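You operate a simulated robot arm through the tools that you are given. There is no shell and no other tool. Be economical: measure what you need, move in short steps, check, and stop when the job is done.

You are at the controls of a simulated two-armed robot. One attempt, no reset.

Task
Take the lid off the blue grease tub and lay it down on the top of the long table. Put two of the white cartons from the top of the green table on the bottom shelf of the orange rack. Stack the 30 square carton from the top of the green table on top of the 24 square carton. Put one of the sachets from the top of the speckled table on the silver small bearing there. Take the black wedge from the top of the speckled table and leave it on top of the flat carton there. Stack the green packet that says "56" from the top of the speckled table on top of the green packet marked "29". The order is free.

Only the result counts: the job must be done as asked and must still hold three seconds after the hand-in. Knocking over, shifting, dropping, spilling or breaking anything else fails it. Lids that push on must go on centred and level and be pressed home; caps that screw on are set level and turned clockwise until they are tight.

Robot
Two 7-joint arms with fingered hands on one trunk, on a base that drives. Base frame: it is fixed to the floor where the robot stands at the start and does not move with it; the origin is under the middle of the robot, x ahead of it, y to its left, z up; the surface under the hand at the start is at about z = 0.8. Readings come in m, degrees, newtons and seconds.
The left shoulder is at the start at [0.147, 0.182, 0.943], the right one opposite. With the tool pointing down near the work surface each hand reaches from about 0.1 to 0.9 m from the robot's upright axis, wherever it stands, measured 20 degrees to its own side. Places, roughly: black wedge (12x6x6 cm) [-6.6, 1.7, 0.8]; blue grease tub [0.5, -0.25, 0.75]; bottom shelf of the orange rack [-3.4, 1.3, 0.4]; flat carton [-6.25, 2, 0.75]; green packet [-6.5, 1.75, 0.75]; sachet [-6, 2.5, 0.75]; small bearing (4x4x2 cm) [-6.2, 1.7, 0.8]; square carton [-3.75, 4.5, 0.75]; white carton [-4, 4.5, 0.75]. Payload 3.8 kg a hand.
The TCP of each hand is the grasp point between the finger pads, 0.03 m short of the fingertips. In the tool frame z runs along the fingers and y along their closing line. Largest opening 0.104 m; the body of the gripper starts 0.035 m behind the TCP. The gripper is a hand of 4 fingers: y runs from the thumb to the fingers, the wrist lies at [-0.017, -0.104, -0.178] in the tool frame, and closing takes about 1.5 s.
Orientation is that of the tool frame in the base frame, as a unit quaternion [x, y, z, w]. With the fingers straight down and the wrist toward the robot, the tool's x, y and z point along [0, 1, 0], [1, 0, 0] and [0, 0, -1] of the base frame.

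Tools
- The arms move only by the tool servo_tool. It takes "left_targets", "right_targets" or both (then of equal length, played together; a hand with none holds still); each is a list of rows, each a list of 7 numbers: the shift along the base's x, y, z in m, then the turn, a rotation vector about the base's x, y, z in degrees, then the finger opening in m, from 0 to 0.104. In form: [[tx, ty, tz, rx, ry, rz, claw], ...]. A call has 1 to 10 rows; each row is the pose to reach, as a shift and turn from the pose commanded when the call began. Rows are played at 5 a second. More than 0.05 m and 8.6 degrees between two rows, or a gripper value outside its range, and nothing of the call is played. A pose out of reach is approached as far as the arm can. The call stops where the force on the tool passes 40 N (or 10 N more than at its start, if that is more) or the arm is blocked; 0.2 s more then pass. The fingers move at their own pace (about 0.072 m/s each) and stop on an object; they squeeze with about 23 N. The grip force told is the motor's: it shows also when the fingers shut on nothing. Time passes only in rows, and 0.2 s behind the last, so rows that repeat a pose let the fingers close. It gives the time, the measured TCP pose, the force on the tool (base axes), the opening and the grip force at its end, in the units of the frame above (readings bear some noise), with the torque about the TCP (base axes, N m) and any sound that the robot's microphone picked up, and new pictures: "show" is both (left out), scene, wrist or none (wrist: the cameras of the hands that moved).
- Cameras (640 x 400 px; columns grow to the right, rows downward): "scene" is now at [0.2659, -0.0151, 1.1314]; the picture's right is [-0.16, -0.99, 0.00], its down [-0.42, 0.07, -0.90] and it looks along [0.89, -0.14, -0.43] (base axes); focal length 214 px, centre (320, 200). "left" rides on the left gripper at [-0.066, -0.09, -0.126] in its tool frame; the picture's right is [-0.78, -0.30, 0.56], its down [0.57, -0.70, 0.42] and it looks along [0.27, 0.65, 0.71] (tool axes); focal length 275 px, centre (320, 200). "right" rides on the right gripper at [0.066, -0.09, -0.126] in its tool frame; the picture's right is [-0.78, 0.30, -0.56], its down [-0.57, -0.70, 0.42] and it looks along [-0.27, 0.65, 0.71] (tool axes); focal length 275 px, centre (320, 200). There is no depth. A picture from a camera that has moved, and an enlarged one, comes with that camera's place and axes in the base frame and with its lens.
- raise_lower(by): slides the trunk up (or, below 0, down) by that many m; the arms and the scene camera ride with it, the base frame stays. It gives what a move gives, with no picture.
- roll_base(legs): drives the robot by 1 to 6 legs, each [ahead, left, turn to the left] in m, m and degrees, along the robot's own axes; the way and the turn of a leg run together, so that a leg with both is an arc; at most 1.5 m and 180 degrees a leg. The arms and the cameras ride along, it lands a little off, and it stops where it bumps. It gives what a move gives, and a new picture of the scene camera.
- hand_shape(shape, hand): the hand has 4 fingers and takes this shape, open, in about a second: jaw (thumb against the fingers, like two jaws); tri (thumb and two fingers); tip (a fingertip pinch); poke (one finger out to press); point (the index stretched); flat (the hand flat); cup (the hand cupped); fist (a fist). The gripper value then closes the fingers along that shape, each until it touches; the sizes above hold for jaw. It gives what a move gives, with no picture.
- head_to(pan, tilt): turns the head with the scene camera to pan (to the left, within 86 degrees either way) and tilt (down, from -29 to 69), counted from straight ahead of the robot. It gives what a move gives, and a new picture of the scene camera.
- zoom(camera, box): a new picture of the part [left, top, right, bottom] of that camera's present view, enlarged. No time passes.
- close_job(): hands the job in; it is judged then, once.

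Go step by step. Nothing tells you exact positions but the pictures and the camera data: compare them with the known pose of the tool, close in by small moves and look again before you grip or let go. The budget is 196 turns and 260 pictures, counting those below and the enlarged ones. Unless the task says otherwise, let go and move clear before handing in, and close with one line.

The tools are called after "Call:" as a command line: name --argument value ..., lists and objects as JSON in quotes. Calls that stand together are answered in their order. servo_tool: Moves the arms, as the interface text tells. Its arguments: {"type":"object","properties":{"left_targets":{"type":"array","items":{"type":"array","items":{"type":"number"}}},"right_targets":{"type":"array","items":{"type":"array","items":{"type":"number"}}},"show":{"type":"string","enum":["both","scene","wrist","none"]}},"required":[]} The other tools are called the same way: raise_lower (by) slides the trunk up or down; hand_shape (shape, hand) gives the hand a shape; roll_base (legs) drives the base; head_to (pan, tilt) turns the head that bears the scene camera; zoom (camera, box) takes an enlarged picture of a part of a camera's view; close_job () hands the job in.

At the start:

```text
clock: 0.0
left_position: [0.5246, 0.1586, 1.0895]
left_tool_rot: [0.707, 0.707, 0.0, 0.0]
left_wrist_force: [0.2, 0.2, -0.4]
left_torque: [0.0, 0.02, -0.01]
left_grip_width: 0.1039
left_gripper_force: 0.0
left_shape: jaw
right_position: [0.4712, -0.3251, 1.1048]
right_tool_rot: [0.707, 0.707, 0.0, 0.0]
right_wrist_force: [-0.3, -0.9, 0.1]
right_torque: [-0.01, -0.02, 0.01]
right_grip_width: 0.1036
right_gripper_force: 0.1
right_shape: jaw
trunk travel left (down, up): [-0.1, 0.656]
robot x, y, heading: [-0.0037, 0.0023, 0.2]
head pan, tilt: [-9.2, 25.5]
```

scene: 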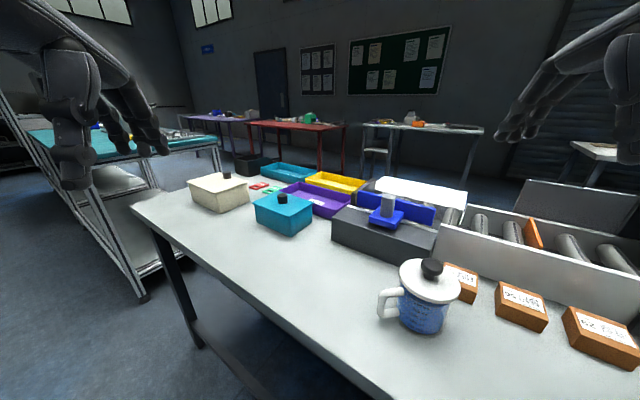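
right: 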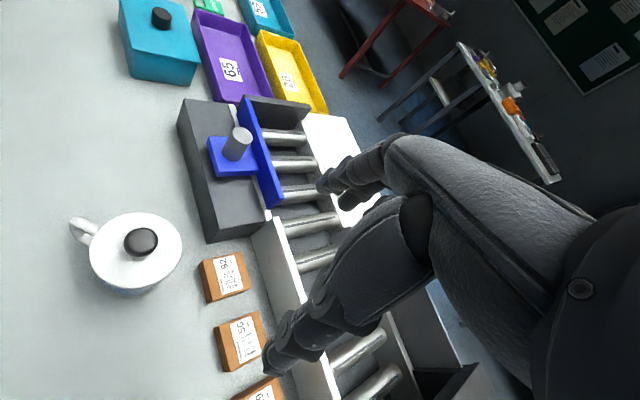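
left: 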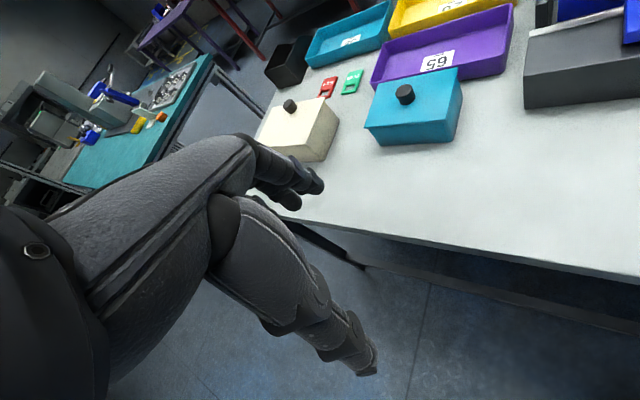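

The grease tub stands at about (0.479, -0.217), with its lid knob near z=0.907. I'll bring the right hand above the knob and look again.

Call:
servo_tool --right_targets '[[0.002, 0.04, -0.02, 0, 0, 0, 0.104], [0.005, 0.08, -0.05, 0, 0, 0, 0.104], [0.008, 0.108, -0.09, 0, 0, 0, 0.104], [0.008, 0.108, -0.115, 0, 0, 0, 0.104]]'

```text
clock: 1.0
left_position: [0.5263, 0.1589, 1.0893]
left_tool_rot: [0.707, 0.707, 0.0, 0.0]
left_wrist_force: [0.0, -0.1, 0.0]
left_torque: [0.0, 0.03, 0.04]
left_grip_width: 0.1037
left_gripper_force: 0.0
left_shape: jaw
right_position: [0.4796, -0.2165, 0.9886]
right_tool_rot: [0.708, 0.706, 0.001, 0.0]
right_wrist_force: [0.5, -0.2, -0.2]
right_torque: [-0.01, 0.0, 0.02]
right_grip_width: 0.1037
right_gripper_force: 0.0
right_shape: jaw
trunk travel left (down, up): [-0.1, 0.656]
robot x, y, heading: [-0.0011, -0.0, -0.0]
head pan, tilt: [-9.2, 25.5]
camera scene: at [0.2659, -0.0153, 1.1314], right [-0.16, -0.99, 0.0], down [-0.42, 0.07, -0.9], along [0.89, -0.14, -0.43], focal length 214 px, centre (320, 200)
camera right: at [0.3892, -0.1497, 1.1139], right [0.3, -0.78, 0.56], down [-0.7, -0.57, -0.42], along [0.65, -0.27, -0.71], focal length 275 px, centre (320, 200)
```

scene: 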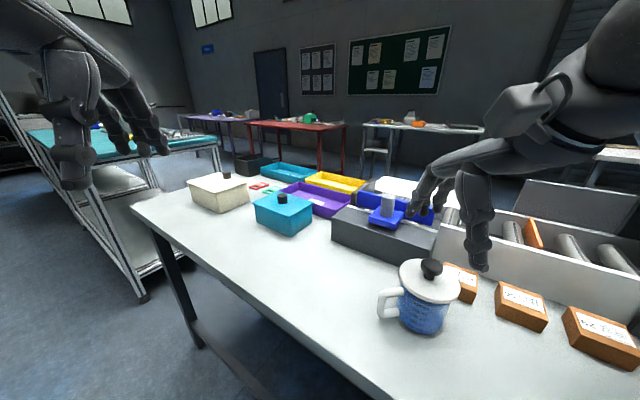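
right: 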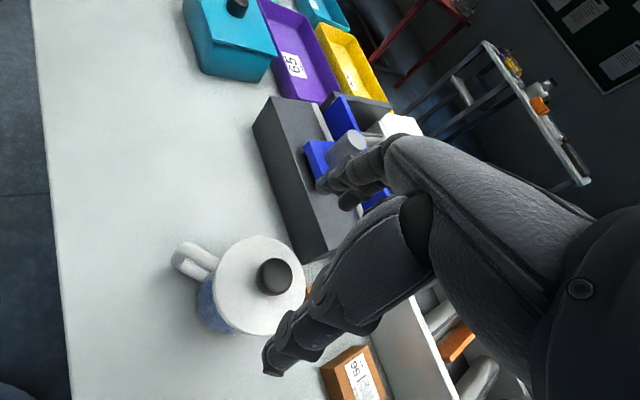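

The knob is where I expected, under the TCP. I'll go down slowly and close on it.

Call:
servo_tool --right_targets '[[0, -0.001, -0.03, 0, 0, 0, 0.104], [0, -0.001, -0.05, 0, 0, 0, 0.104], [0, -0.001, -0.066, 0, 0, 0, 0.104], [0, -0.001, -0.066, 0, 0, 0, 0.104]]'

Call:
zoom --camera "scene" --box '[360, 190, 520, 340]'

```text
clock: 2.0
left_position: [0.5254, 0.1605, 1.0894]
left_tool_rot: [0.707, 0.708, 0.0, 0.001]
left_wrist_force: [-0.8, 0.9, 0.3]
left_torque: [-0.02, -0.01, 0.01]
left_grip_width: 0.1037
left_gripper_force: 0.0
left_shape: jaw
right_position: [0.4786, -0.216, 0.924]
right_tool_rot: [0.707, 0.707, 0.0, 0.001]
right_wrist_force: [0.5, -0.5, -0.1]
right_torque: [-0.03, 0.02, 0.01]
right_grip_width: 0.1038
right_gripper_force: 0.1
right_shape: jaw
trunk travel left (down, up): [-0.1, 0.656]
robot x, y, heading: [-0.0007, 0.0044, 0.1]
head pan, tilt: [-9.2, 25.5]
camera scene: at [0.2652, -0.014, 1.1316], right [-0.16, -0.99, 0.0], down [-0.42, 0.07, -0.9], along [0.89, -0.14, -0.43], focal length 214 px, centre (320, 200)
camera right: at [0.3888, -0.1493, 1.0495], right [0.3, -0.78, 0.56], down [-0.7, -0.57, -0.42], along [0.65, -0.27, -0.71], focal length 275 px, centre (320, 200)
```

scene: 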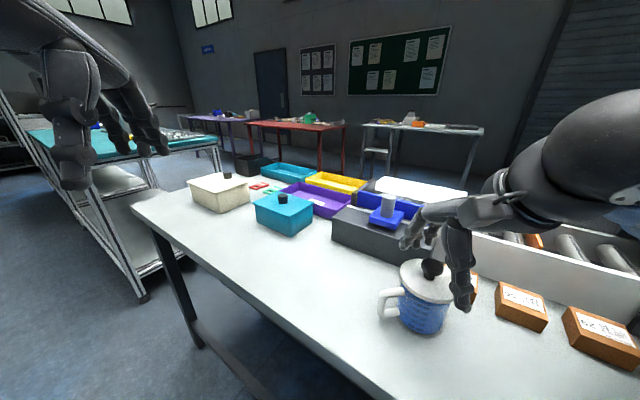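
right: 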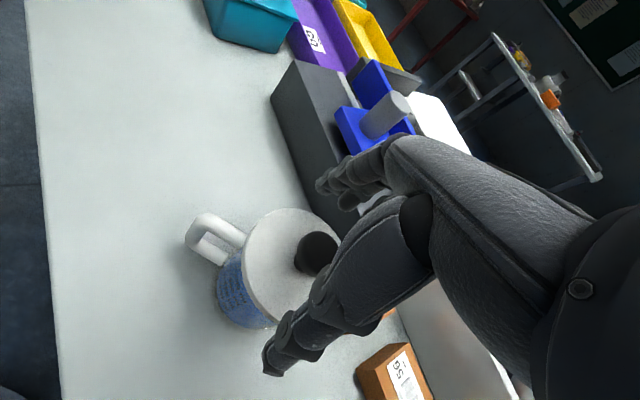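

```text
2.67 times, centred on (440, 265) of scene
camera zoom: at [0.2652, -0.014, 1.1316], right [-0.16, -0.99, 0.0], down [-0.42, 0.07, -0.9], along [0.89, -0.14, -0.43], focal length 572 px, centre (0, 27)
```

zoom: 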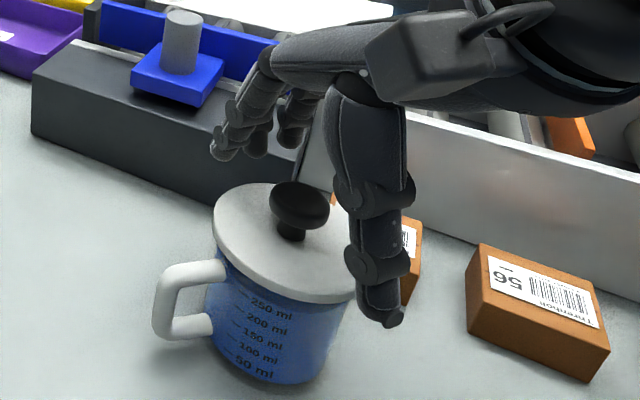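

The hand straddles the knob and touches nothing. I'll close the fingers on the knob now.

Call:
servo_tool --right_targets '[[0, 0, 0.002, 0, 0, 0, 0.07], [0, 0, 0.002, 0, 0, 0, 0.05], [0, 0, 0.002, 0, 0, 0, 0.03], [0, 0, 0.002, 0, 0, 0, 0.02], [0, 0, 0.002, 0, 0, 0, 0.02], [0, 0, 0.002, 0, 0, 0, 0.02]]'

Call:
zoom --camera "scene" --box '[360, 190, 520, 340]'

```text
clock: 3.4
left_position: [0.5244, 0.1603, 1.0893]
left_tool_rot: [0.707, 0.707, 0.0, -0.001]
left_wrist_force: [-0.2, 0.5, -0.4]
left_torque: [0.03, 0.0, 0.0]
left_grip_width: 0.1037
left_gripper_force: 0.0
left_shape: jaw
right_position: [0.4787, -0.2169, 0.9261]
right_tool_rot: [0.707, 0.707, 0.0, 0.0]
right_wrist_force: [-1.3, -0.3, 0.1]
right_torque: [-0.01, -0.01, 0.02]
right_grip_width: 0.0225
right_gripper_force: 23.1
right_shape: jaw
trunk travel left (down, up): [-0.1, 0.656]
robot x, y, heading: [-0.0003, -0.0025, 0.1]
head pan, tilt: [-9.2, 25.5]
heard: snap
camera scene: at [0.2647, -0.0146, 1.1317], right [-0.16, -0.99, 0.0], down [-0.42, 0.07, -0.9], along [0.89, -0.14, -0.43], focal length 214 px, centre (320, 200)
camera right: at [0.3883, -0.1506, 1.0519], right [0.3, -0.78, 0.56], down [-0.7, -0.57, -0.42], along [0.65, -0.27, -0.71], focal length 275 px, centre (320, 200)
```

scene: 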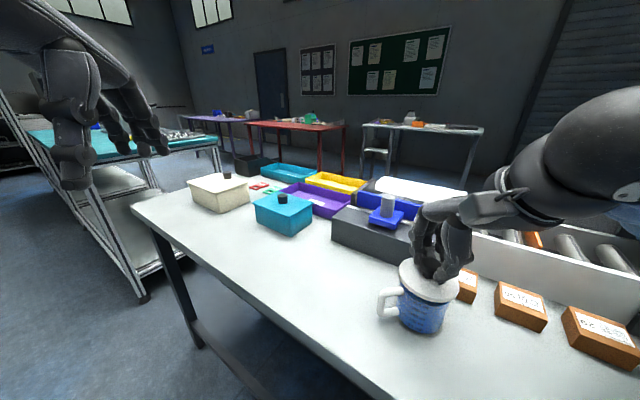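
right: 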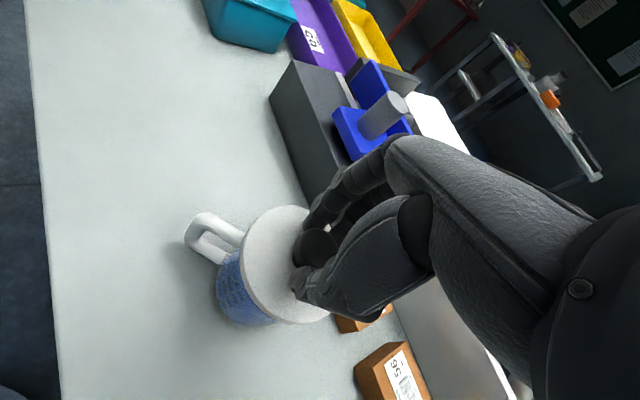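

```text
2.67 times, centred on (440, 265) of scene
camera zoom: at [0.2647, -0.0146, 1.1317], right [-0.16, -0.99, 0.0], down [-0.42, 0.07, -0.9], along [0.89, -0.14, -0.43], focal length 572 px, centre (0, 27)
```

zoom: 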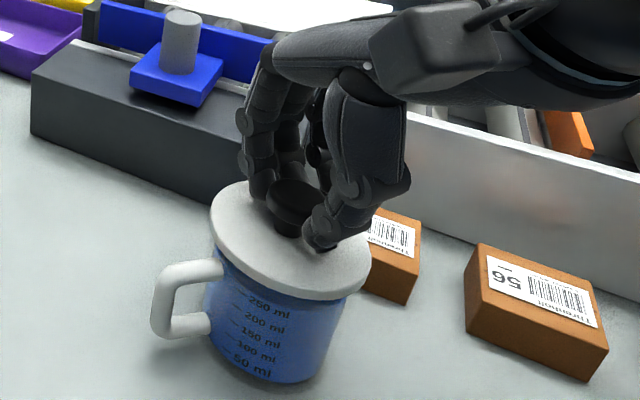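

The grip is on and I heard a snap. I'll lift slowly and check that only the lid comes up.

Call:
servo_tool --right_targets '[[0, 0, 0.006, 0, 0, 0, 0.015], [0, 0, 0.015, 0, 0, 0, 0.015], [0, 0, 0.03, 0, 0, 0, 0.015], [0, 0, 0.05, 0, 0, 0, 0.015]]' --show "scene"

Call:
zoom --camera "scene" --box '[360, 190, 520, 340]'

```text
clock: 4.4
left_position: [0.5248, 0.1601, 1.0902]
left_tool_rot: [0.707, 0.707, 0.0, 0.0]
left_wrist_force: [1.0, -0.6, 0.6]
left_torque: [0.01, 0.0, 0.01]
left_grip_width: 0.1037
left_gripper_force: 0.0
left_shape: jaw
right_position: [0.4776, -0.2188, 0.9767]
right_tool_rot: [0.707, 0.707, 0.0, 0.0]
right_wrist_force: [0.4, -0.6, -1.0]
right_torque: [0.02, 0.01, -0.01]
right_grip_width: 0.0221
right_gripper_force: 22.8
right_shape: jaw
trunk travel left (down, up): [-0.1, 0.656]
robot x, y, heading: [-0.0013, 0.0018, -0.0]
head pan, tilt: [-9.2, 25.5]
camera scene: at [0.2658, -0.015, 1.1315], right [-0.16, -0.99, 0.0], down [-0.42, 0.07, -0.9], along [0.89, -0.14, -0.43], focal length 214 px, centre (320, 200)
```

scene: 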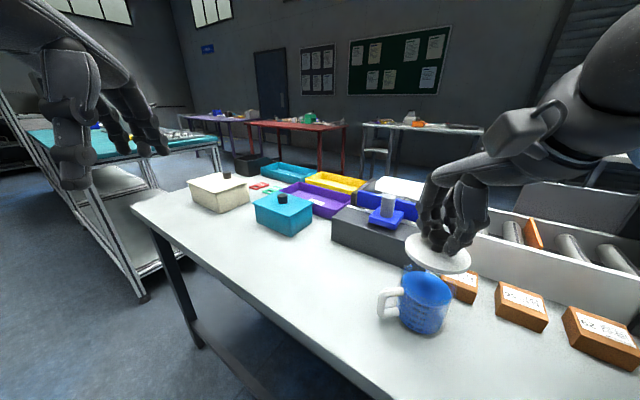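

```text
2.67 times, centred on (440, 265) of scene
camera zoom: at [0.2658, -0.015, 1.1315], right [-0.16, -0.99, 0.0], down [-0.42, 0.07, -0.9], along [0.89, -0.14, -0.43], focal length 572 px, centre (0, 27)
```

zoom: 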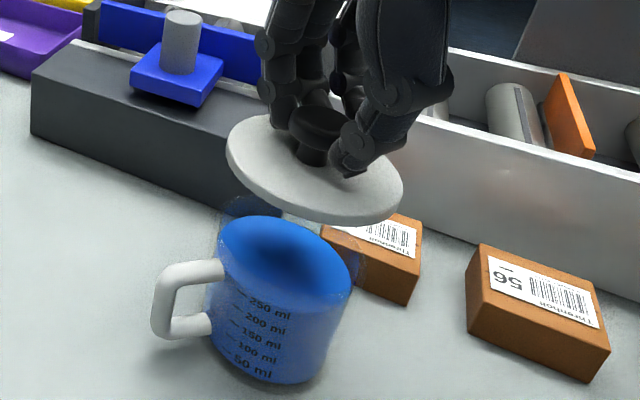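

The lid is off cleanly. I'll take it to free table top near (0.59, -0.06), where the table surface is at about z=0.80.

Call:
servo_tool --right_targets '[[0, 0, 0.02, 0, 0, 0, 0.015], [0.025, 0.035, 0.02, 0, 0, 0, 0.015], [0.05, 0.07, 0.02, 0, 0, 0, 0.015], [0.078, 0.11, 0.0, 0, 0, 0, 0.015], [0.1, 0.14, -0.03, 0, 0, 0, 0.015], [0.112, 0.158, -0.06, 0, 0, 0, 0.015], [0.112, 0.158, -0.09, 0, 0, 0, 0.015], [0.112, 0.158, -0.1, 0, 0, 0, 0.015]]'

Call:
zoom --camera "scene" --box '[240, 190, 400, 340]'

```text
refused: row 4 steps farther than a row can; nothing moved
```

```text
2.67 times, centred on (320, 265) of scene
camera zoom: at [0.2658, -0.015, 1.1315], right [-0.16, -0.99, 0.0], down [-0.42, 0.07, -0.9], along [0.89, -0.14, -0.43], focal length 572 px, centre (320, 27)
```

zoom: 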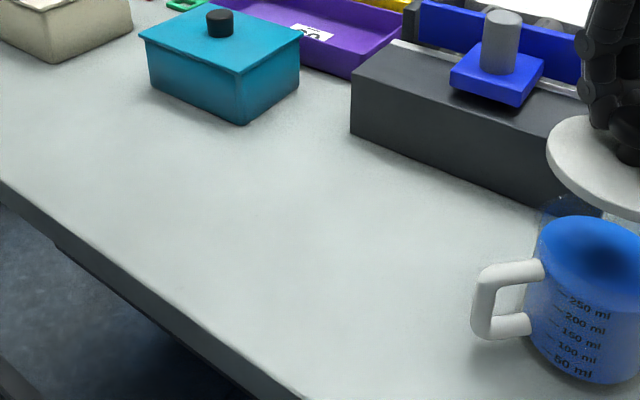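

One row was too long, so nothing moved. I'll resend the path in shorter steps.

Call:
servo_tool --right_targets '[[0, 0, 0.02, 0, 0, 0, 0.015], [0.024, 0.034, 0.02, 0, 0, 0, 0.015], [0.048, 0.068, 0.02, 0, 0, 0, 0.015], [0.072, 0.102, 0.01, 0, 0, 0, 0.015], [0.092, 0.13, -0.015, 0, 0, 0, 0.015], [0.112, 0.158, -0.04, 0, 0, 0, 0.015], [0.112, 0.158, -0.07, 0, 0, 0, 0.015], [0.112, 0.158, -0.09, 0, 0, 0, 0.015], [0.112, 0.158, -0.1, 0, 0, 0, 0.015]]'

Call:
zoom --camera "scene" --box '[240, 190, 400, 340]'

```text
clock: 6.4
left_position: [0.5253, 0.1593, 1.0887]
left_tool_rot: [0.707, 0.707, 0.0, 0.0]
left_wrist_force: [0.4, 0.2, 0.0]
left_torque: [0.0, -0.01, 0.02]
left_grip_width: 0.1035
left_gripper_force: 0.1
left_shape: jaw
right_position: [0.5903, -0.0593, 0.8745]
right_tool_rot: [0.707, 0.707, 0.0, 0.0]
right_wrist_force: [-0.7, -0.3, 0.0]
right_torque: [-0.02, -0.01, 0.04]
right_grip_width: 0.0227
right_gripper_force: 23.1
right_shape: jaw
trunk travel left (down, up): [-0.1, 0.656]
robot x, y, heading: [-0.0014, -0.0018, 0.1]
head pan, tilt: [-9.2, 25.5]
camera scene: at [0.266, -0.015, 1.1314], right [-0.16, -0.99, 0.0], down [-0.42, 0.07, -0.9], along [0.89, -0.14, -0.43], focal length 214 px, centre (320, 200)
camera right: at [0.5001, 0.0062, 1.0012], right [0.3, -0.78, 0.56], down [-0.7, -0.57, -0.42], along [0.65, -0.27, -0.71], focal length 275 px, centre (320, 200)
```

scene: 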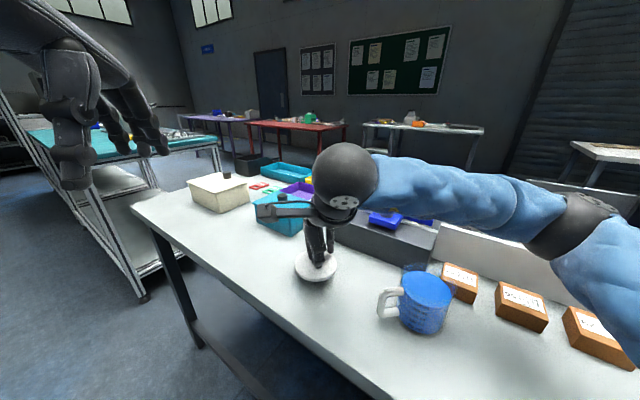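
right: 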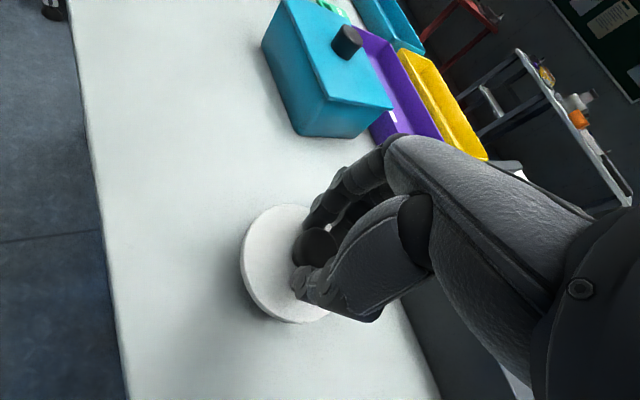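

```text
2.67 times, centred on (320, 265) of scene
camera zoom: at [0.266, -0.015, 1.1314], right [-0.16, -0.99, 0.0], down [-0.42, 0.07, -0.9], along [0.89, -0.14, -0.43], focal length 572 px, centre (320, 27)
```

zoom: 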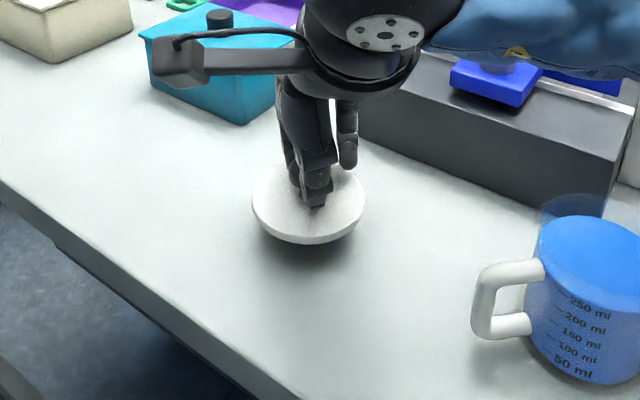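

The lid is still a few cm above the table. I'll lower it in small steps until it touches.

Call:
servo_tool --right_targets '[[0, 0, -0.008, 0, 0, 0, 0.015], [0, 0, -0.014, 0, 0, 0, 0.015], [0, 0, -0.018, 0, 0, 0, 0.015], [0, 0, -0.018, 0, 0, 0, 0.015]]' --show "none"

Call:
zoom --camera "scene" --box '[270, 210, 370, 310]'

```text
clock: 7.4
left_position: [0.5254, 0.159, 1.0887]
left_tool_rot: [0.707, 0.707, 0.0, 0.0]
left_wrist_force: [0.2, -1.1, 0.0]
left_torque: [-0.03, -0.04, 0.02]
left_grip_width: 0.1038
left_gripper_force: 0.1
left_shape: jaw
right_position: [0.591, -0.0596, 0.8576]
right_tool_rot: [0.707, 0.707, 0.0, 0.0]
right_wrist_force: [-0.2, -0.8, -0.1]
right_torque: [0.01, -0.02, 0.01]
right_grip_width: 0.0225
right_gripper_force: 22.9
right_shape: jaw
trunk travel left (down, up): [-0.1, 0.656]
robot x, y, heading: [0.0007, -0.0035, 0.0]
head pan, tilt: [-9.2, 25.5]
```

```text
4.00 times, centred on (320, 260) of scene
camera zoom: at [0.2659, -0.0151, 1.1314], right [-0.16, -0.99, 0.0], down [-0.42, 0.07, -0.9], along [0.89, -0.14, -0.43], focal length 858 px, centre (320, -40)
```

zoom: 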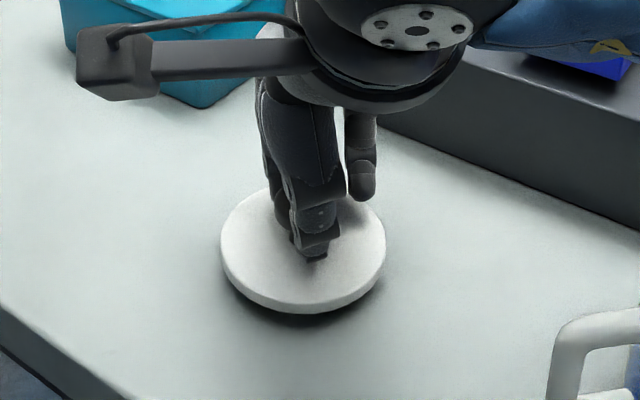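

Call:
servo_tool --right_targets '[[0, 0, -0.003, 0, 0, 0, 0.015], [0, 0, -0.006, 0, 0, 0, 0.015], [0, 0, -0.009, 0, 0, 0, 0.015], [0, 0, -0.009, 0, 0, 0, 0.015]]' --show "none"

Call:
zoom --camera "scene" --box '[270, 210, 370, 310]'

```text
clock: 8.4
left_position: [0.526, 0.1586, 1.0905]
left_tool_rot: [0.707, 0.707, 0.0, 0.0]
left_wrist_force: [0.6, -0.1, -0.4]
left_torque: [0.03, 0.01, -0.01]
left_grip_width: 0.1038
left_gripper_force: 0.0
left_shape: jaw
right_position: [0.5902, -0.0599, 0.8491]
right_tool_rot: [0.707, 0.707, 0.0, 0.0]
right_wrist_force: [-0.6, -0.4, 0.2]
right_torque: [-0.01, -0.03, 0.01]
right_grip_width: 0.0219
right_gripper_force: 23.0
right_shape: jaw
trunk travel left (down, up): [-0.1, 0.656]
robot x, y, heading: [-0.0014, 0.0014, -0.1]
head pan, tilt: [-9.2, 25.5]
```

```text
4.00 times, centred on (320, 260) of scene
camera zoom: at [0.2659, -0.015, 1.1314], right [-0.16, -0.99, 0.0], down [-0.42, 0.07, -0.9], along [0.89, -0.14, -0.43], focal length 858 px, centre (320, -40)
```

zoom: 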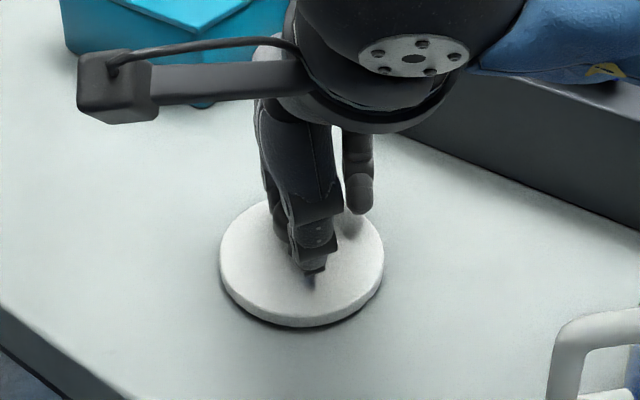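

Call:
servo_tool --right_targets '[[0, 0, -0.003, 0, 0, 0, 0.015], [0, 0, -0.006, 0, 0, 0, 0.015], [0, 0, -0.006, 0, 0, 0, 0.015]]' --show "none"

Call:
zoom --camera "scene" --box '[270, 210, 370, 310]'

```text
clock: 9.2
left_position: [0.5258, 0.1589, 1.0897]
left_tool_rot: [0.707, 0.708, 0.0, -0.001]
left_wrist_force: [-0.1, 0.0, 0.3]
left_torque: [-0.01, -0.02, 0.01]
left_grip_width: 0.104
left_gripper_force: 0.0
left_shape: jaw
right_position: [0.5908, -0.0604, 0.8422]
right_tool_rot: [0.707, 0.707, -0.001, -0.001]
right_wrist_force: [0.2, 0.2, -0.3]
right_torque: [0.01, 0.0, 0.0]
right_grip_width: 0.0215
right_gripper_force: 22.8
right_shape: jaw
trunk travel left (down, up): [-0.1, 0.656]
robot x, y, heading: [0.0005, 0.0032, 0.2]
head pan, tilt: [-9.2, 25.5]
```

```text
4.00 times, centred on (320, 260) of scene
camera zoom: at [0.266, -0.0151, 1.1314], right [-0.16, -0.99, 0.0], down [-0.42, 0.07, -0.9], along [0.89, -0.14, -0.43], focal length 858 px, centre (320, -40)
```

zoom: 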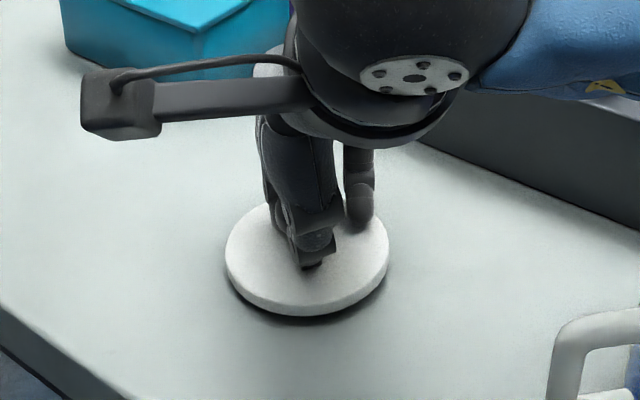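

Call:
zoom --camera "right" --box '[200, 160, 400, 360]'

Call:
zoom --camera "scene" --box '[295, 240, 345, 290]'

```text
2.00 times, centred on (300, 260) of right
camera zoom: at [0.5009, 0.0064, 0.9683], right [0.3, -0.78, 0.56], down [-0.7, -0.57, -0.42], along [0.65, -0.27, -0.71], focal length 551 px, centre (360, 80)
```

zoom: 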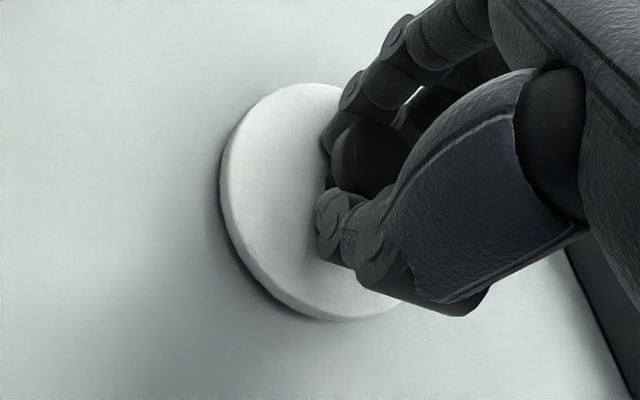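

```text
8.00 times, centred on (320, 265) of scene
camera zoom: at [0.266, -0.0151, 1.1314], right [-0.16, -0.99, 0.0], down [-0.42, 0.07, -0.9], along [0.89, -0.14, -0.43], focal length 1716 px, centre (320, -320)
```

zoom: 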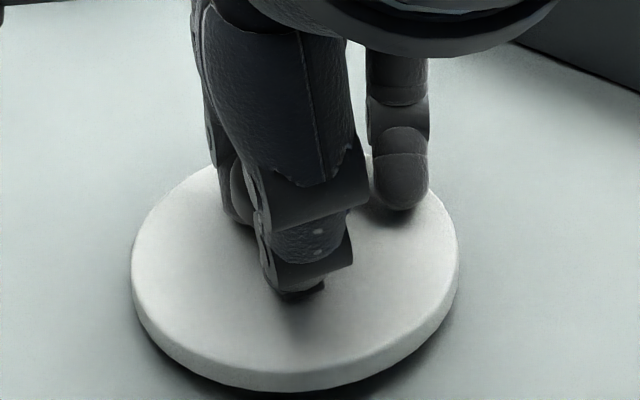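

Call:
servo_tool --right_targets '[[0, 0, -0.002, 0, 0, 0, 0.015], [0, 0, -0.003, 0, 0, 0, 0.015], [0, 0, -0.003, 0, 0, 0, 0.015]]' --show "none"

Call:
zoom --camera "scene" --box '[295, 240, 345, 290]'

```text
clock: 10.0
left_position: [0.5252, 0.1581, 1.0908]
left_tool_rot: [0.707, 0.707, 0.0, 0.0]
left_wrist_force: [-0.1, -0.4, -0.3]
left_torque: [-0.01, 0.0, -0.01]
left_grip_width: 0.1037
left_gripper_force: 0.0
left_shape: jaw
right_position: [0.5912, -0.0594, 0.8419]
right_tool_rot: [0.707, 0.707, 0.001, 0.001]
right_wrist_force: [0.4, -2.0, 10.5]
right_torque: [0.1, -0.31, -0.02]
right_grip_width: 0.0211
right_gripper_force: 22.5
right_shape: jaw
trunk travel left (down, up): [-0.1, 0.656]
robot x, y, heading: [-0.0008, -0.0035, -0.1]
head pan, tilt: [-9.2, 25.5]
```

```text
8.00 times, centred on (320, 265) of scene
camera zoom: at [0.2649, -0.0151, 1.1318], right [-0.16, -0.99, 0.0], down [-0.42, 0.07, -0.9], along [0.89, -0.14, -0.43], focal length 1716 px, centre (320, -320)
```

zoom: 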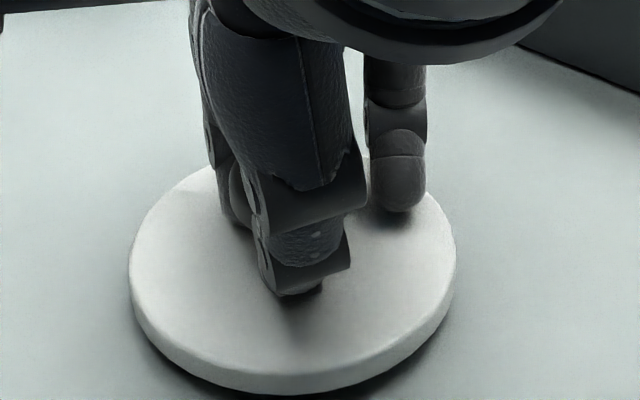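

Now there is contact: 10 N upward. I'll let go and move up.

Call:
servo_tool --right_targets '[[0, 0, 0.003, 0, 0, 0, 0.04], [0, 0, 0.004, 0, 0, 0, 0.07], [0, 0, 0.004, 0, 0, 0, 0.104], [0, 0, 0.005, 0, 0, 0, 0.104], [0, 0, 0.04, 0, 0, 0, 0.104], [0, 0, 0.08, 0, 0, 0, 0.104], [0, 0, 0.12, 0, 0, 0, 0.104], [-0.04, -0.03, 0.13, 0, 0, 0, 0.104], [-0.08, -0.06, 0.13, 0, 0, 0, 0.104], [-0.1, -0.1, 0.14, 0, 0, 0, 0.104]]' --show "scene"

Call:
zoom --camera "scene" --box '[270, 190, 450, 340]'

```text
refused: row 8 steps farther than a row can; nothing moved
```

```text
2.67 times, centred on (360, 265) of scene
camera zoom: at [0.2649, -0.0151, 1.1318], right [-0.16, -0.99, 0.0], down [-0.42, 0.07, -0.9], along [0.89, -0.14, -0.43], focal length 572 px, centre (213, 27)
```

zoom: 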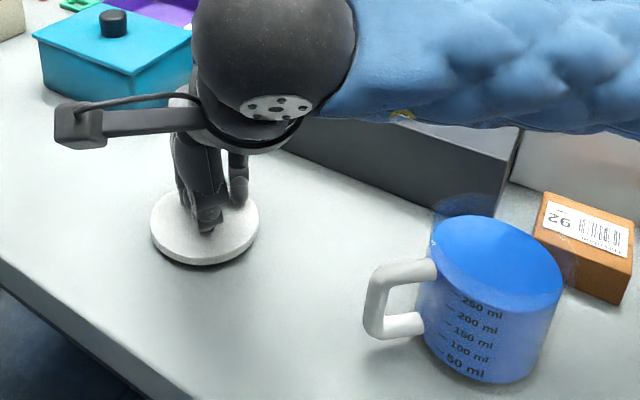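

A row was again too long. I'll resend with shorter steps and more settling time.

Call:
servo_tool --right_targets '[[0, 0, 0.002, 0, 0, 0, 0.04], [0, 0, 0.003, 0, 0, 0, 0.07], [0, 0, 0.004, 0, 0, 0, 0.104], [0, 0, 0.004, 0, 0, 0, 0.104], [0, 0, 0.03, 0, 0, 0, 0.104], [0, 0, 0.07, 0, 0, 0, 0.104], [0, 0, 0.11, 0, 0, 0, 0.104], [-0.03, -0.02, 0.14, 0, 0, 0, 0.104], [-0.06, -0.05, 0.16, 0, 0, 0, 0.104], [-0.08, -0.09, 0.18, 0, 0, 0, 0.104]]' --show "scene"

Call:
zoom --camera "scene" --box '[270, 190, 450, 340]'

```text
clock: 12.2
left_position: [0.5252, 0.1589, 1.0902]
left_tool_rot: [0.708, 0.706, 0.0, 0.0]
left_wrist_force: [0.1, 0.0, -0.3]
left_torque: [-0.01, 0.01, 0.01]
left_grip_width: 0.1038
left_gripper_force: 0.1
left_shape: jaw
right_position: [0.5114, -0.1492, 1.0191]
right_tool_rot: [0.707, 0.707, 0.0, 0.0]
right_wrist_force: [0.5, 0.1, 0.3]
right_torque: [0.01, -0.02, 0.01]
right_grip_width: 0.1038
right_gripper_force: 0.0
right_shape: jaw
trunk travel left (down, up): [-0.1, 0.656]
robot x, y, heading: [0.0, 0.0009, -0.2]
head pan, tilt: [-9.2, 25.5]
camera scene: at [0.2656, -0.0153, 1.1315], right [-0.16, -0.99, 0.0], down [-0.42, 0.07, -0.9], along [0.89, -0.14, -0.43], focal length 214 px, centre (320, 200)
```

scene: 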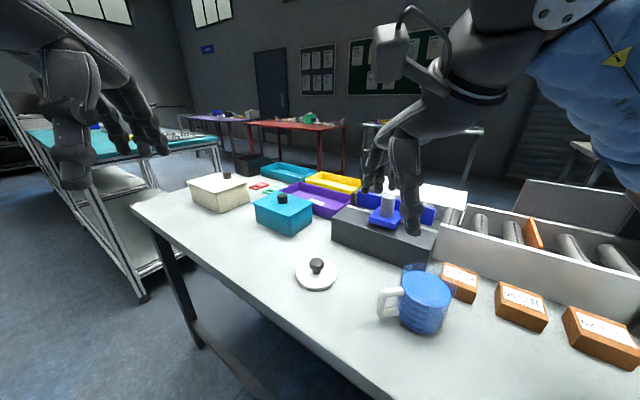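

```text
2.67 times, centred on (360, 265) of scene
camera zoom: at [0.2656, -0.0153, 1.1315], right [-0.16, -0.99, 0.0], down [-0.42, 0.07, -0.9], along [0.89, -0.14, -0.43], focal length 572 px, centre (213, 27)
```

zoom: 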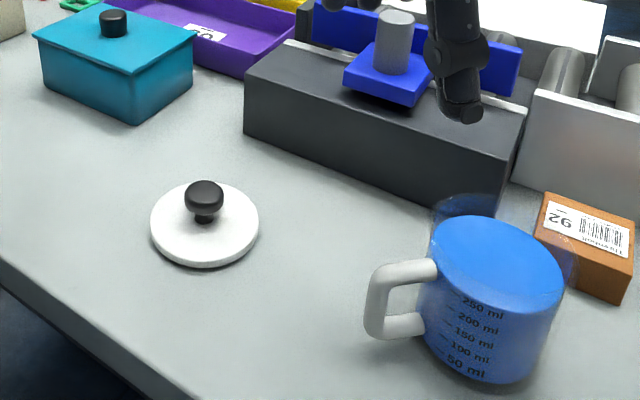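

The lid is lying on the table and the tub is undisturbed. I'll pull both arms in and look around before driving.

Call:
servo_tool --right_targets '[[-0.03, -0.02, 0.03, 0, 0, 0, 0.104], [-0.06, -0.05, 0.05, 0, 0, 0, 0.104], [-0.1, -0.07, 0.07, 0, 0, 0, 0.104], [-0.14, -0.09, 0.09, 0, 0, 0, 0.104], [-0.16, -0.1, 0.1, 0, 0, 0, 0.104]]' --left_targets '[[-0.03, 0.01, 0.01, 0, 0, 0, 0.104], [-0.06, 0.03, 0.01, 0, 0, 0, 0.104], [-0.1, 0.05, 0.02, 0, 0, 0, 0.104], [-0.14, 0.07, 0.03, 0, 0, 0, 0.104], [-0.17, 0.09, 0.03, 0, 0, 0, 0.104]]' --show "none"

Call:
head_to --pan 80 --tilt 20

Call:
head_to --pan -80 --tilt 20

```text
clock: 13.4
left_position: [0.3534, 0.2508, 1.1189]
left_tool_rot: [0.707, 0.707, 0.0, 0.0]
left_wrist_force: [-0.6, -0.3, -0.4]
left_torque: [0.01, -0.01, 0.02]
left_grip_width: 0.1038
left_gripper_force: 0.1
left_shape: jaw
right_position: [0.3508, -0.2491, 1.1188]
right_tool_rot: [0.707, 0.707, -0.001, 0.001]
right_wrist_force: [0.9, 0.0, 0.6]
right_torque: [0.03, -0.05, 0.0]
right_grip_width: 0.1038
right_gripper_force: 0.0
right_shape: jaw
trunk travel left (down, up): [-0.1, 0.656]
robot x, y, heading: [-0.0002, -0.0021, -0.0]
head pan, tilt: [-9.2, 25.5]
```

```text
clock: 15.0
left_position: [0.3561, 0.2501, 1.1175]
left_tool_rot: [0.707, 0.707, -0.001, 0.0]
left_wrist_force: [-0.4, 0.1, -0.1]
left_torque: [0.03, 0.02, -0.02]
left_grip_width: 0.1038
left_gripper_force: 0.0
left_shape: jaw
right_position: [0.3497, -0.2481, 1.119]
right_tool_rot: [0.707, 0.707, 0.0, -0.001]
right_wrist_force: [0.2, -0.5, 0.1]
right_torque: [0.03, 0.0, 0.0]
right_grip_width: 0.1038
right_gripper_force: 0.0
right_shape: jaw
trunk travel left (down, up): [-0.1, 0.656]
robot x, y, heading: [0.002, 0.0045, 0.1]
head pan, tilt: [80.0, 20.0]
camera scene: at [0.1912, 0.0913, 1.1403], right [0.98, -0.17, 0.0], down [-0.06, -0.34, -0.94], along [0.16, 0.93, -0.34], focal length 214 px, centre (320, 200)
```

scene: 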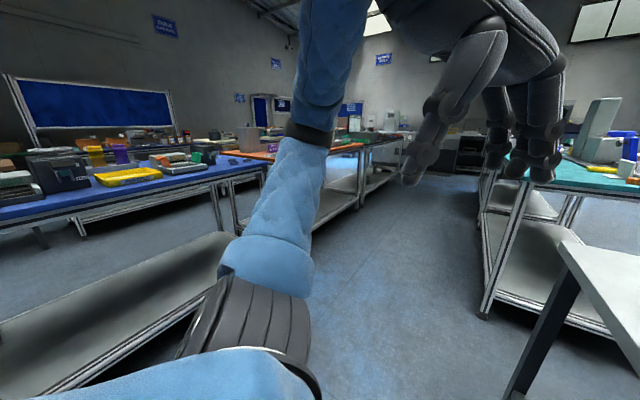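

```text
clock: 17.5
left_position: [0.3543, 0.2502, 1.1179]
left_tool_rot: [0.707, 0.707, -0.001, -0.001]
left_wrist_force: [0.7, -0.3, -0.2]
left_torque: [0.03, 0.01, -0.02]
left_grip_width: 0.1037
left_gripper_force: 0.0
left_shape: jaw
right_position: [0.3512, -0.2496, 1.1191]
right_tool_rot: [0.706, 0.708, 0.0, 0.0]
right_wrist_force: [-0.3, 0.0, -0.4]
right_torque: [-0.02, 0.0, -0.01]
right_grip_width: 0.1038
right_gripper_force: 0.1
right_shape: jaw
trunk travel left (down, up): [-0.1, 0.656]
robot x, y, heading: [-0.0012, 0.0013, 0.2]
head pan, tilt: [-80.0, 20.0]
camera scene: at [0.1912, -0.0921, 1.1403], right [-0.98, -0.17, 0.0], down [-0.06, 0.34, -0.94], along [0.16, -0.93, -0.34], focal length 214 px, centre (320, 200)
```

scene: 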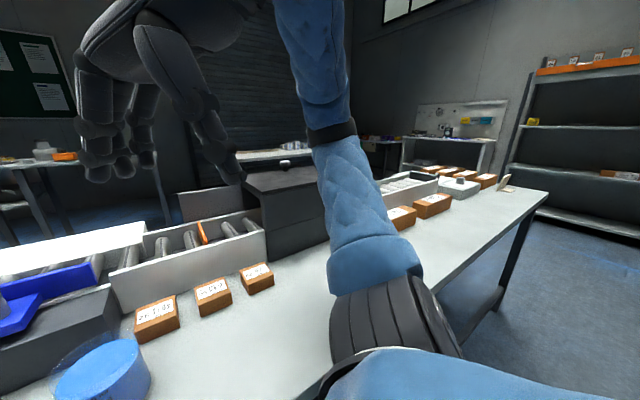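

Both sides are crowded. I'll back away from the table and then turn left to see the aisle behind me.

Call:
roll_base --legs '[[-0.18, 0.18, 0]]'

Call:
roll_base --legs '[[0, 0, 100]]'

Call:
head_to --pan 40 --tilt 15

```text
clock: 19.4
left_position: [0.1722, 0.4318, 1.1183]
left_tool_rot: [0.707, 0.707, 0.0, 0.001]
left_wrist_force: [-0.3, -0.1, 0.0]
left_torque: [-0.04, -0.04, -0.04]
left_grip_width: 0.1037
left_gripper_force: 0.0
left_shape: jaw
right_position: [0.1686, -0.0662, 1.1202]
right_tool_rot: [0.707, 0.707, 0.0, 0.0]
right_wrist_force: [-0.3, 0.6, -0.3]
right_torque: [-0.02, -0.02, -0.01]
right_grip_width: 0.1037
right_gripper_force: 0.0
right_shape: jaw
trunk travel left (down, up): [-0.1, 0.656]
robot x, y, heading: [-0.1828, 0.1822, -0.1]
head pan, tilt: [-80.0, 20.0]
camera scene: at [0.0084, 0.09, 1.1404], right [-0.98, -0.17, 0.0], down [-0.06, 0.34, -0.94], along [0.16, -0.93, -0.34], focal length 214 px, centre (320, 200)
```

scene: 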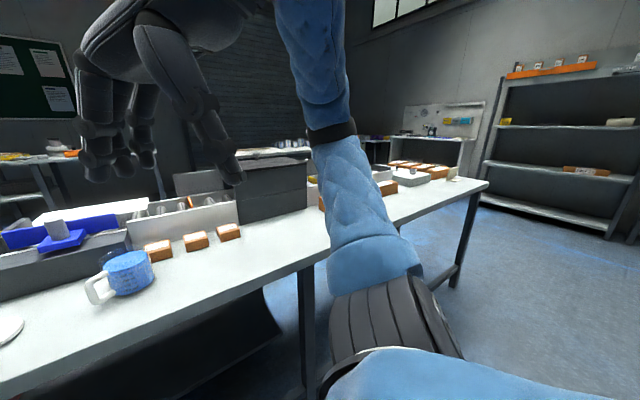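

```text
clock: 24.0
left_position: [-0.4892, 0.4872, 1.1184]
left_tool_rot: [-0.085, 0.996, 0.0, 0.0]
left_wrist_force: [1.2, -0.1, -0.3]
left_torque: [0.0, 0.0, -0.04]
left_grip_width: 0.1036
left_gripper_force: 0.0
left_shape: jaw
right_position: [0.0033, 0.5702, 1.1203]
right_tool_rot: [-0.086, 0.996, 0.0, 0.001]
right_wrist_force: [-0.7, 0.0, -0.3]
right_torque: [-0.01, -0.01, -0.02]
right_grip_width: 0.1038
right_gripper_force: 0.0
right_shape: jaw
trunk travel left (down, up): [-0.1, 0.656]
robot x, y, heading: [-0.1834, 0.1794, 100.2]
head pan, tilt: [-80.0, 20.0]
camera scene: at [-0.1248, 0.3854, 1.1403], right [0.34, -0.94, 0.0], down [-0.32, -0.12, -0.94], along [0.88, 0.32, -0.34], focal length 214 px, centre (320, 200)
```

scene: 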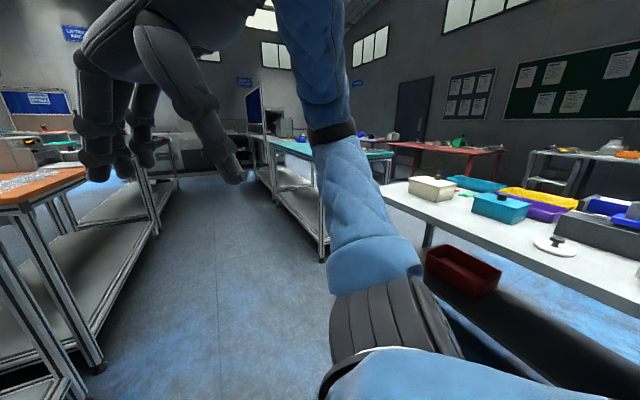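

```text
clock: 26.0
left_position: [-0.4893, 0.4879, 1.1177]
left_tool_rot: [-0.085, 0.996, 0.0, 0.0]
left_wrist_force: [-0.5, 0.0, 0.0]
left_torque: [0.0, -0.02, -0.01]
left_grip_width: 0.1035
left_gripper_force: 0.0
left_shape: jaw
right_position: [0.0029, 0.5692, 1.1195]
right_tool_rot: [-0.086, 0.996, 0.0, 0.0]
right_wrist_force: [-0.6, -0.1, 0.5]
right_torque: [0.0, 0.01, 0.01]
right_grip_width: 0.1037
right_gripper_force: 0.0
right_shape: jaw
trunk travel left (down, up): [-0.1, 0.656]
robot x, y, heading: [-0.1819, 0.1802, 100.1]
head pan, tilt: [40.0, 15.0]
camera scene: at [-0.2837, 0.4141, 1.1484], right [0.65, 0.76, 0.0], down [0.2, -0.17, -0.97], along [-0.74, 0.62, -0.26], focal length 214 px, centre (320, 200)
```

scene: 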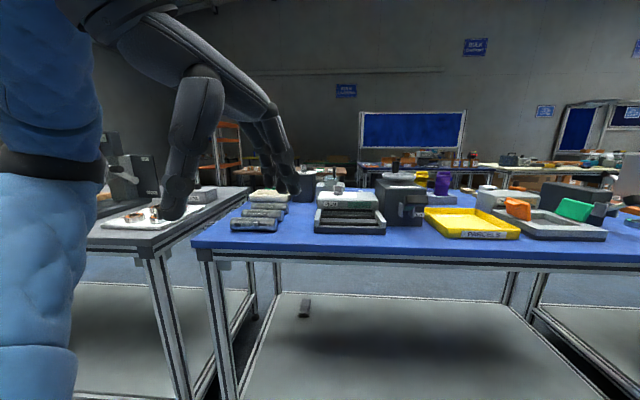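

Call:
head_to --pan 86 --tilt 15

Call:
head_to --pan 0 --tilt 15

Call:
roll_base --legs '[[0, 0, 90]]'

```text
clock: 27.1
left_position: [-0.4889, 0.489, 1.118]
left_tool_rot: [-0.086, 0.996, 0.0, 0.0]
left_wrist_force: [-0.6, -0.3, -0.1]
left_torque: [0.04, -0.02, 0.02]
left_grip_width: 0.1036
left_gripper_force: 0.1
left_shape: jaw
right_position: [0.0031, 0.5694, 1.1208]
right_tool_rot: [-0.087, 0.996, 0.0, 0.0]
right_wrist_force: [0.2, 0.1, -0.3]
right_torque: [0.0, 0.0, 0.0]
right_grip_width: 0.1039
right_gripper_force: 0.0
right_shape: jaw
trunk travel left (down, up): [-0.1, 0.656]
robot x, y, heading: [-0.1785, 0.1834, 99.8]
head pan, tilt: [85.9, 15.0]
camera scene: at [-0.3053, 0.3445, 1.1484], right [-0.1, 0.99, 0.0], down [0.26, 0.03, -0.97], along [-0.96, -0.1, -0.26], focal length 214 px, centre (320, 200)
```

scene: 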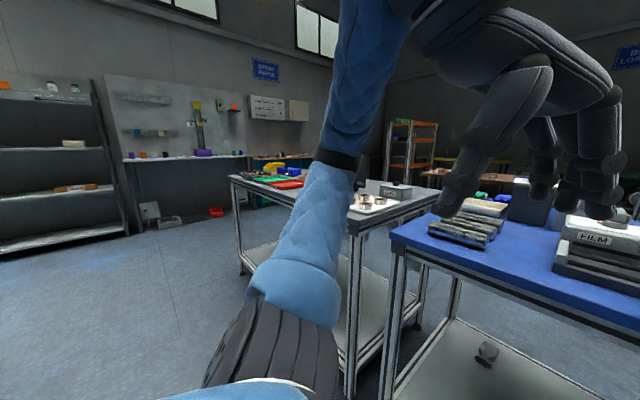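

```text
clock: 28.7
left_position: [-0.49, 0.4884, 1.1186]
left_tool_rot: [-0.085, 0.996, 0.0, 0.0]
left_wrist_force: [0.8, 1.4, -0.1]
left_torque: [0.03, -0.03, 0.0]
left_grip_width: 0.1037
left_gripper_force: 0.1
left_shape: jaw
right_position: [0.0021, 0.5697, 1.1195]
right_tool_rot: [-0.086, 0.996, 0.001, 0.0]
right_wrist_force: [-0.1, -0.3, 1.0]
right_torque: [0.0, -0.04, 0.04]
right_grip_width: 0.1036
right_gripper_force: 0.0
right_shape: jaw
trunk travel left (down, up): [-0.1, 0.656]
robot x, y, heading: [-0.1834, 0.1819, 100.0]
head pan, tilt: [0.0, 15.0]
camera scene: at [-0.2284, 0.4459, 1.1484], right [0.99, 0.17, 0.0], down [0.04, -0.26, -0.97], along [-0.17, 0.95, -0.26], focal length 214 px, centre (320, 200)
```

scene: 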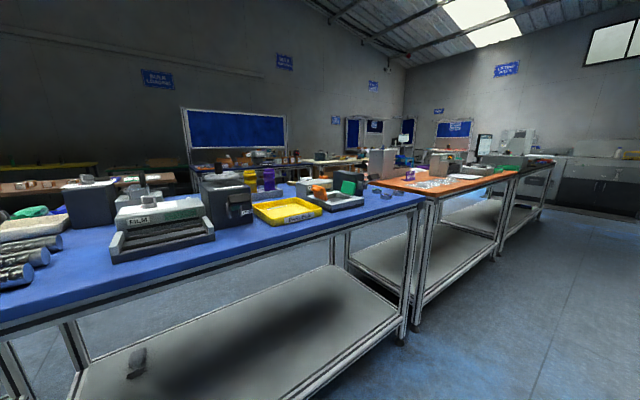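

```text
clock: 32.9
left_position: [-0.494, -0.1189, 1.1176]
left_tool_rot: [0.759, -0.652, 0.0, 0.0]
left_wrist_force: [0.3, 0.5, 0.5]
left_torque: [0.01, 0.0, 0.05]
left_grip_width: 0.1035
left_gripper_force: 0.1
left_shape: jaw
right_position: [-0.5667, 0.3739, 1.1205]
right_tool_rot: [0.759, -0.651, 0.0, 0.0]
right_wrist_force: [1.0, 0.3, 0.0]
right_torque: [-0.02, 0.03, 0.0]
right_grip_width: 0.1037
right_gripper_force: 0.1
right_shape: jaw
trunk travel left (down, up): [-0.1, 0.656]
robot x, y, heading: [-0.1824, 0.1802, -171.2]
head pan, tilt: [0.0, 15.0]
camera scene: at [-0.4477, 0.1406, 1.1484], right [-0.15, 0.99, 0.0], down [0.26, 0.04, -0.97], along [-0.95, -0.15, -0.26], focal length 214 px, centre (320, 200)
```

scene: 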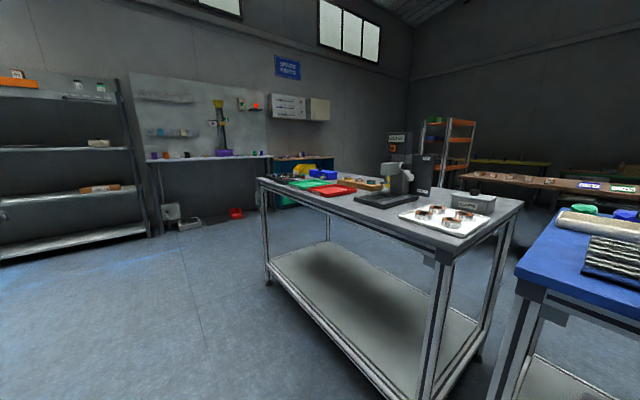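

The way round the left end of the grey table is open, and the orange rack stands beyond it. I'll drive down the aisle past the table end and turn to look.

Call:
roll_base --legs '[[0, 0, 34.6], [1.1, 0, 0], [1.1, 0, 0], [0, 0, -88]]'

```text
clock: 49.1
left_position: [-2.1957, -1.2859, 1.1191]
left_tool_rot: [-0.394, 0.919, -0.001, 0.0]
left_wrist_force: [-0.2, 0.2, -0.1]
left_torque: [0.01, -0.01, -0.04]
left_grip_width: 0.104
left_gripper_force: 0.0
left_shape: jaw
right_position: [-1.8493, -0.9273, 1.1201]
right_tool_rot: [-0.394, 0.919, 0.001, 0.0]
right_wrist_force: [0.3, 0.1, 0.4]
right_torque: [-0.02, -0.02, -0.01]
right_grip_width: 0.1037
right_gripper_force: 0.1
right_shape: jaw
trunk travel left (down, up): [-0.1, 0.656]
robot x, y, heading: [-1.7685, -1.3536, 136.5]
head pan, tilt: [0.0, 15.0]
camera scene: at [-1.9613, -1.1649, 1.1484], right [0.69, 0.72, 0.0], down [0.19, -0.18, -0.97], along [-0.7, 0.67, -0.26], focal length 214 px, centre (320, 200)
```

scene: 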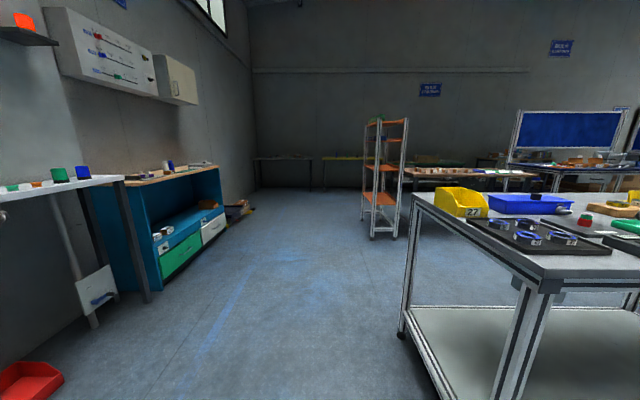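

The rack is at about (-3.2, 1.1) with its long side along the aisle. I'll drive up beside it and turn to face it.

Call:
roll_base --legs '[[1.4, 0.15, 0], [1.5, 0.1, 0], [0, 0, -80]]'

Call:
head_to --pan 60 --tilt 10

```text
refused: leg 2 is longer than a leg can be; nothing moved
```

```text
clock: 50.4
left_position: [-2.1965, -1.2869, 1.1171]
left_tool_rot: [-0.394, 0.919, 0.0, 0.0]
left_wrist_force: [-0.4, 1.0, 0.0]
left_torque: [0.01, -0.04, 0.01]
left_grip_width: 0.1037
left_gripper_force: 0.1
left_shape: jaw
right_position: [-1.8499, -0.927, 1.1201]
right_tool_rot: [-0.393, 0.919, 0.0, 0.0]
right_wrist_force: [0.1, 0.5, 0.1]
right_torque: [0.03, -0.01, -0.02]
right_grip_width: 0.1036
right_gripper_force: 0.0
right_shape: jaw
trunk travel left (down, up): [-0.1, 0.656]
robot x, y, heading: [-1.7683, -1.346, 136.4]
head pan, tilt: [60.0, 10.0]
camera scene: at [-1.9829, -1.2555, 1.1566], right [-0.28, 0.96, 0.0], down [0.17, 0.05, -0.98], along [-0.94, -0.28, -0.17], focal length 214 px, centre (320, 200)
```

scene: 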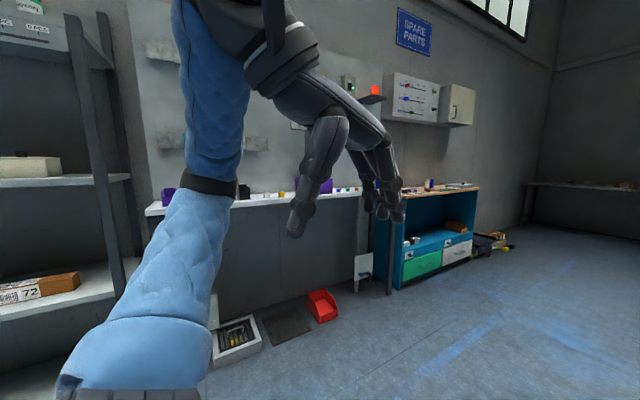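

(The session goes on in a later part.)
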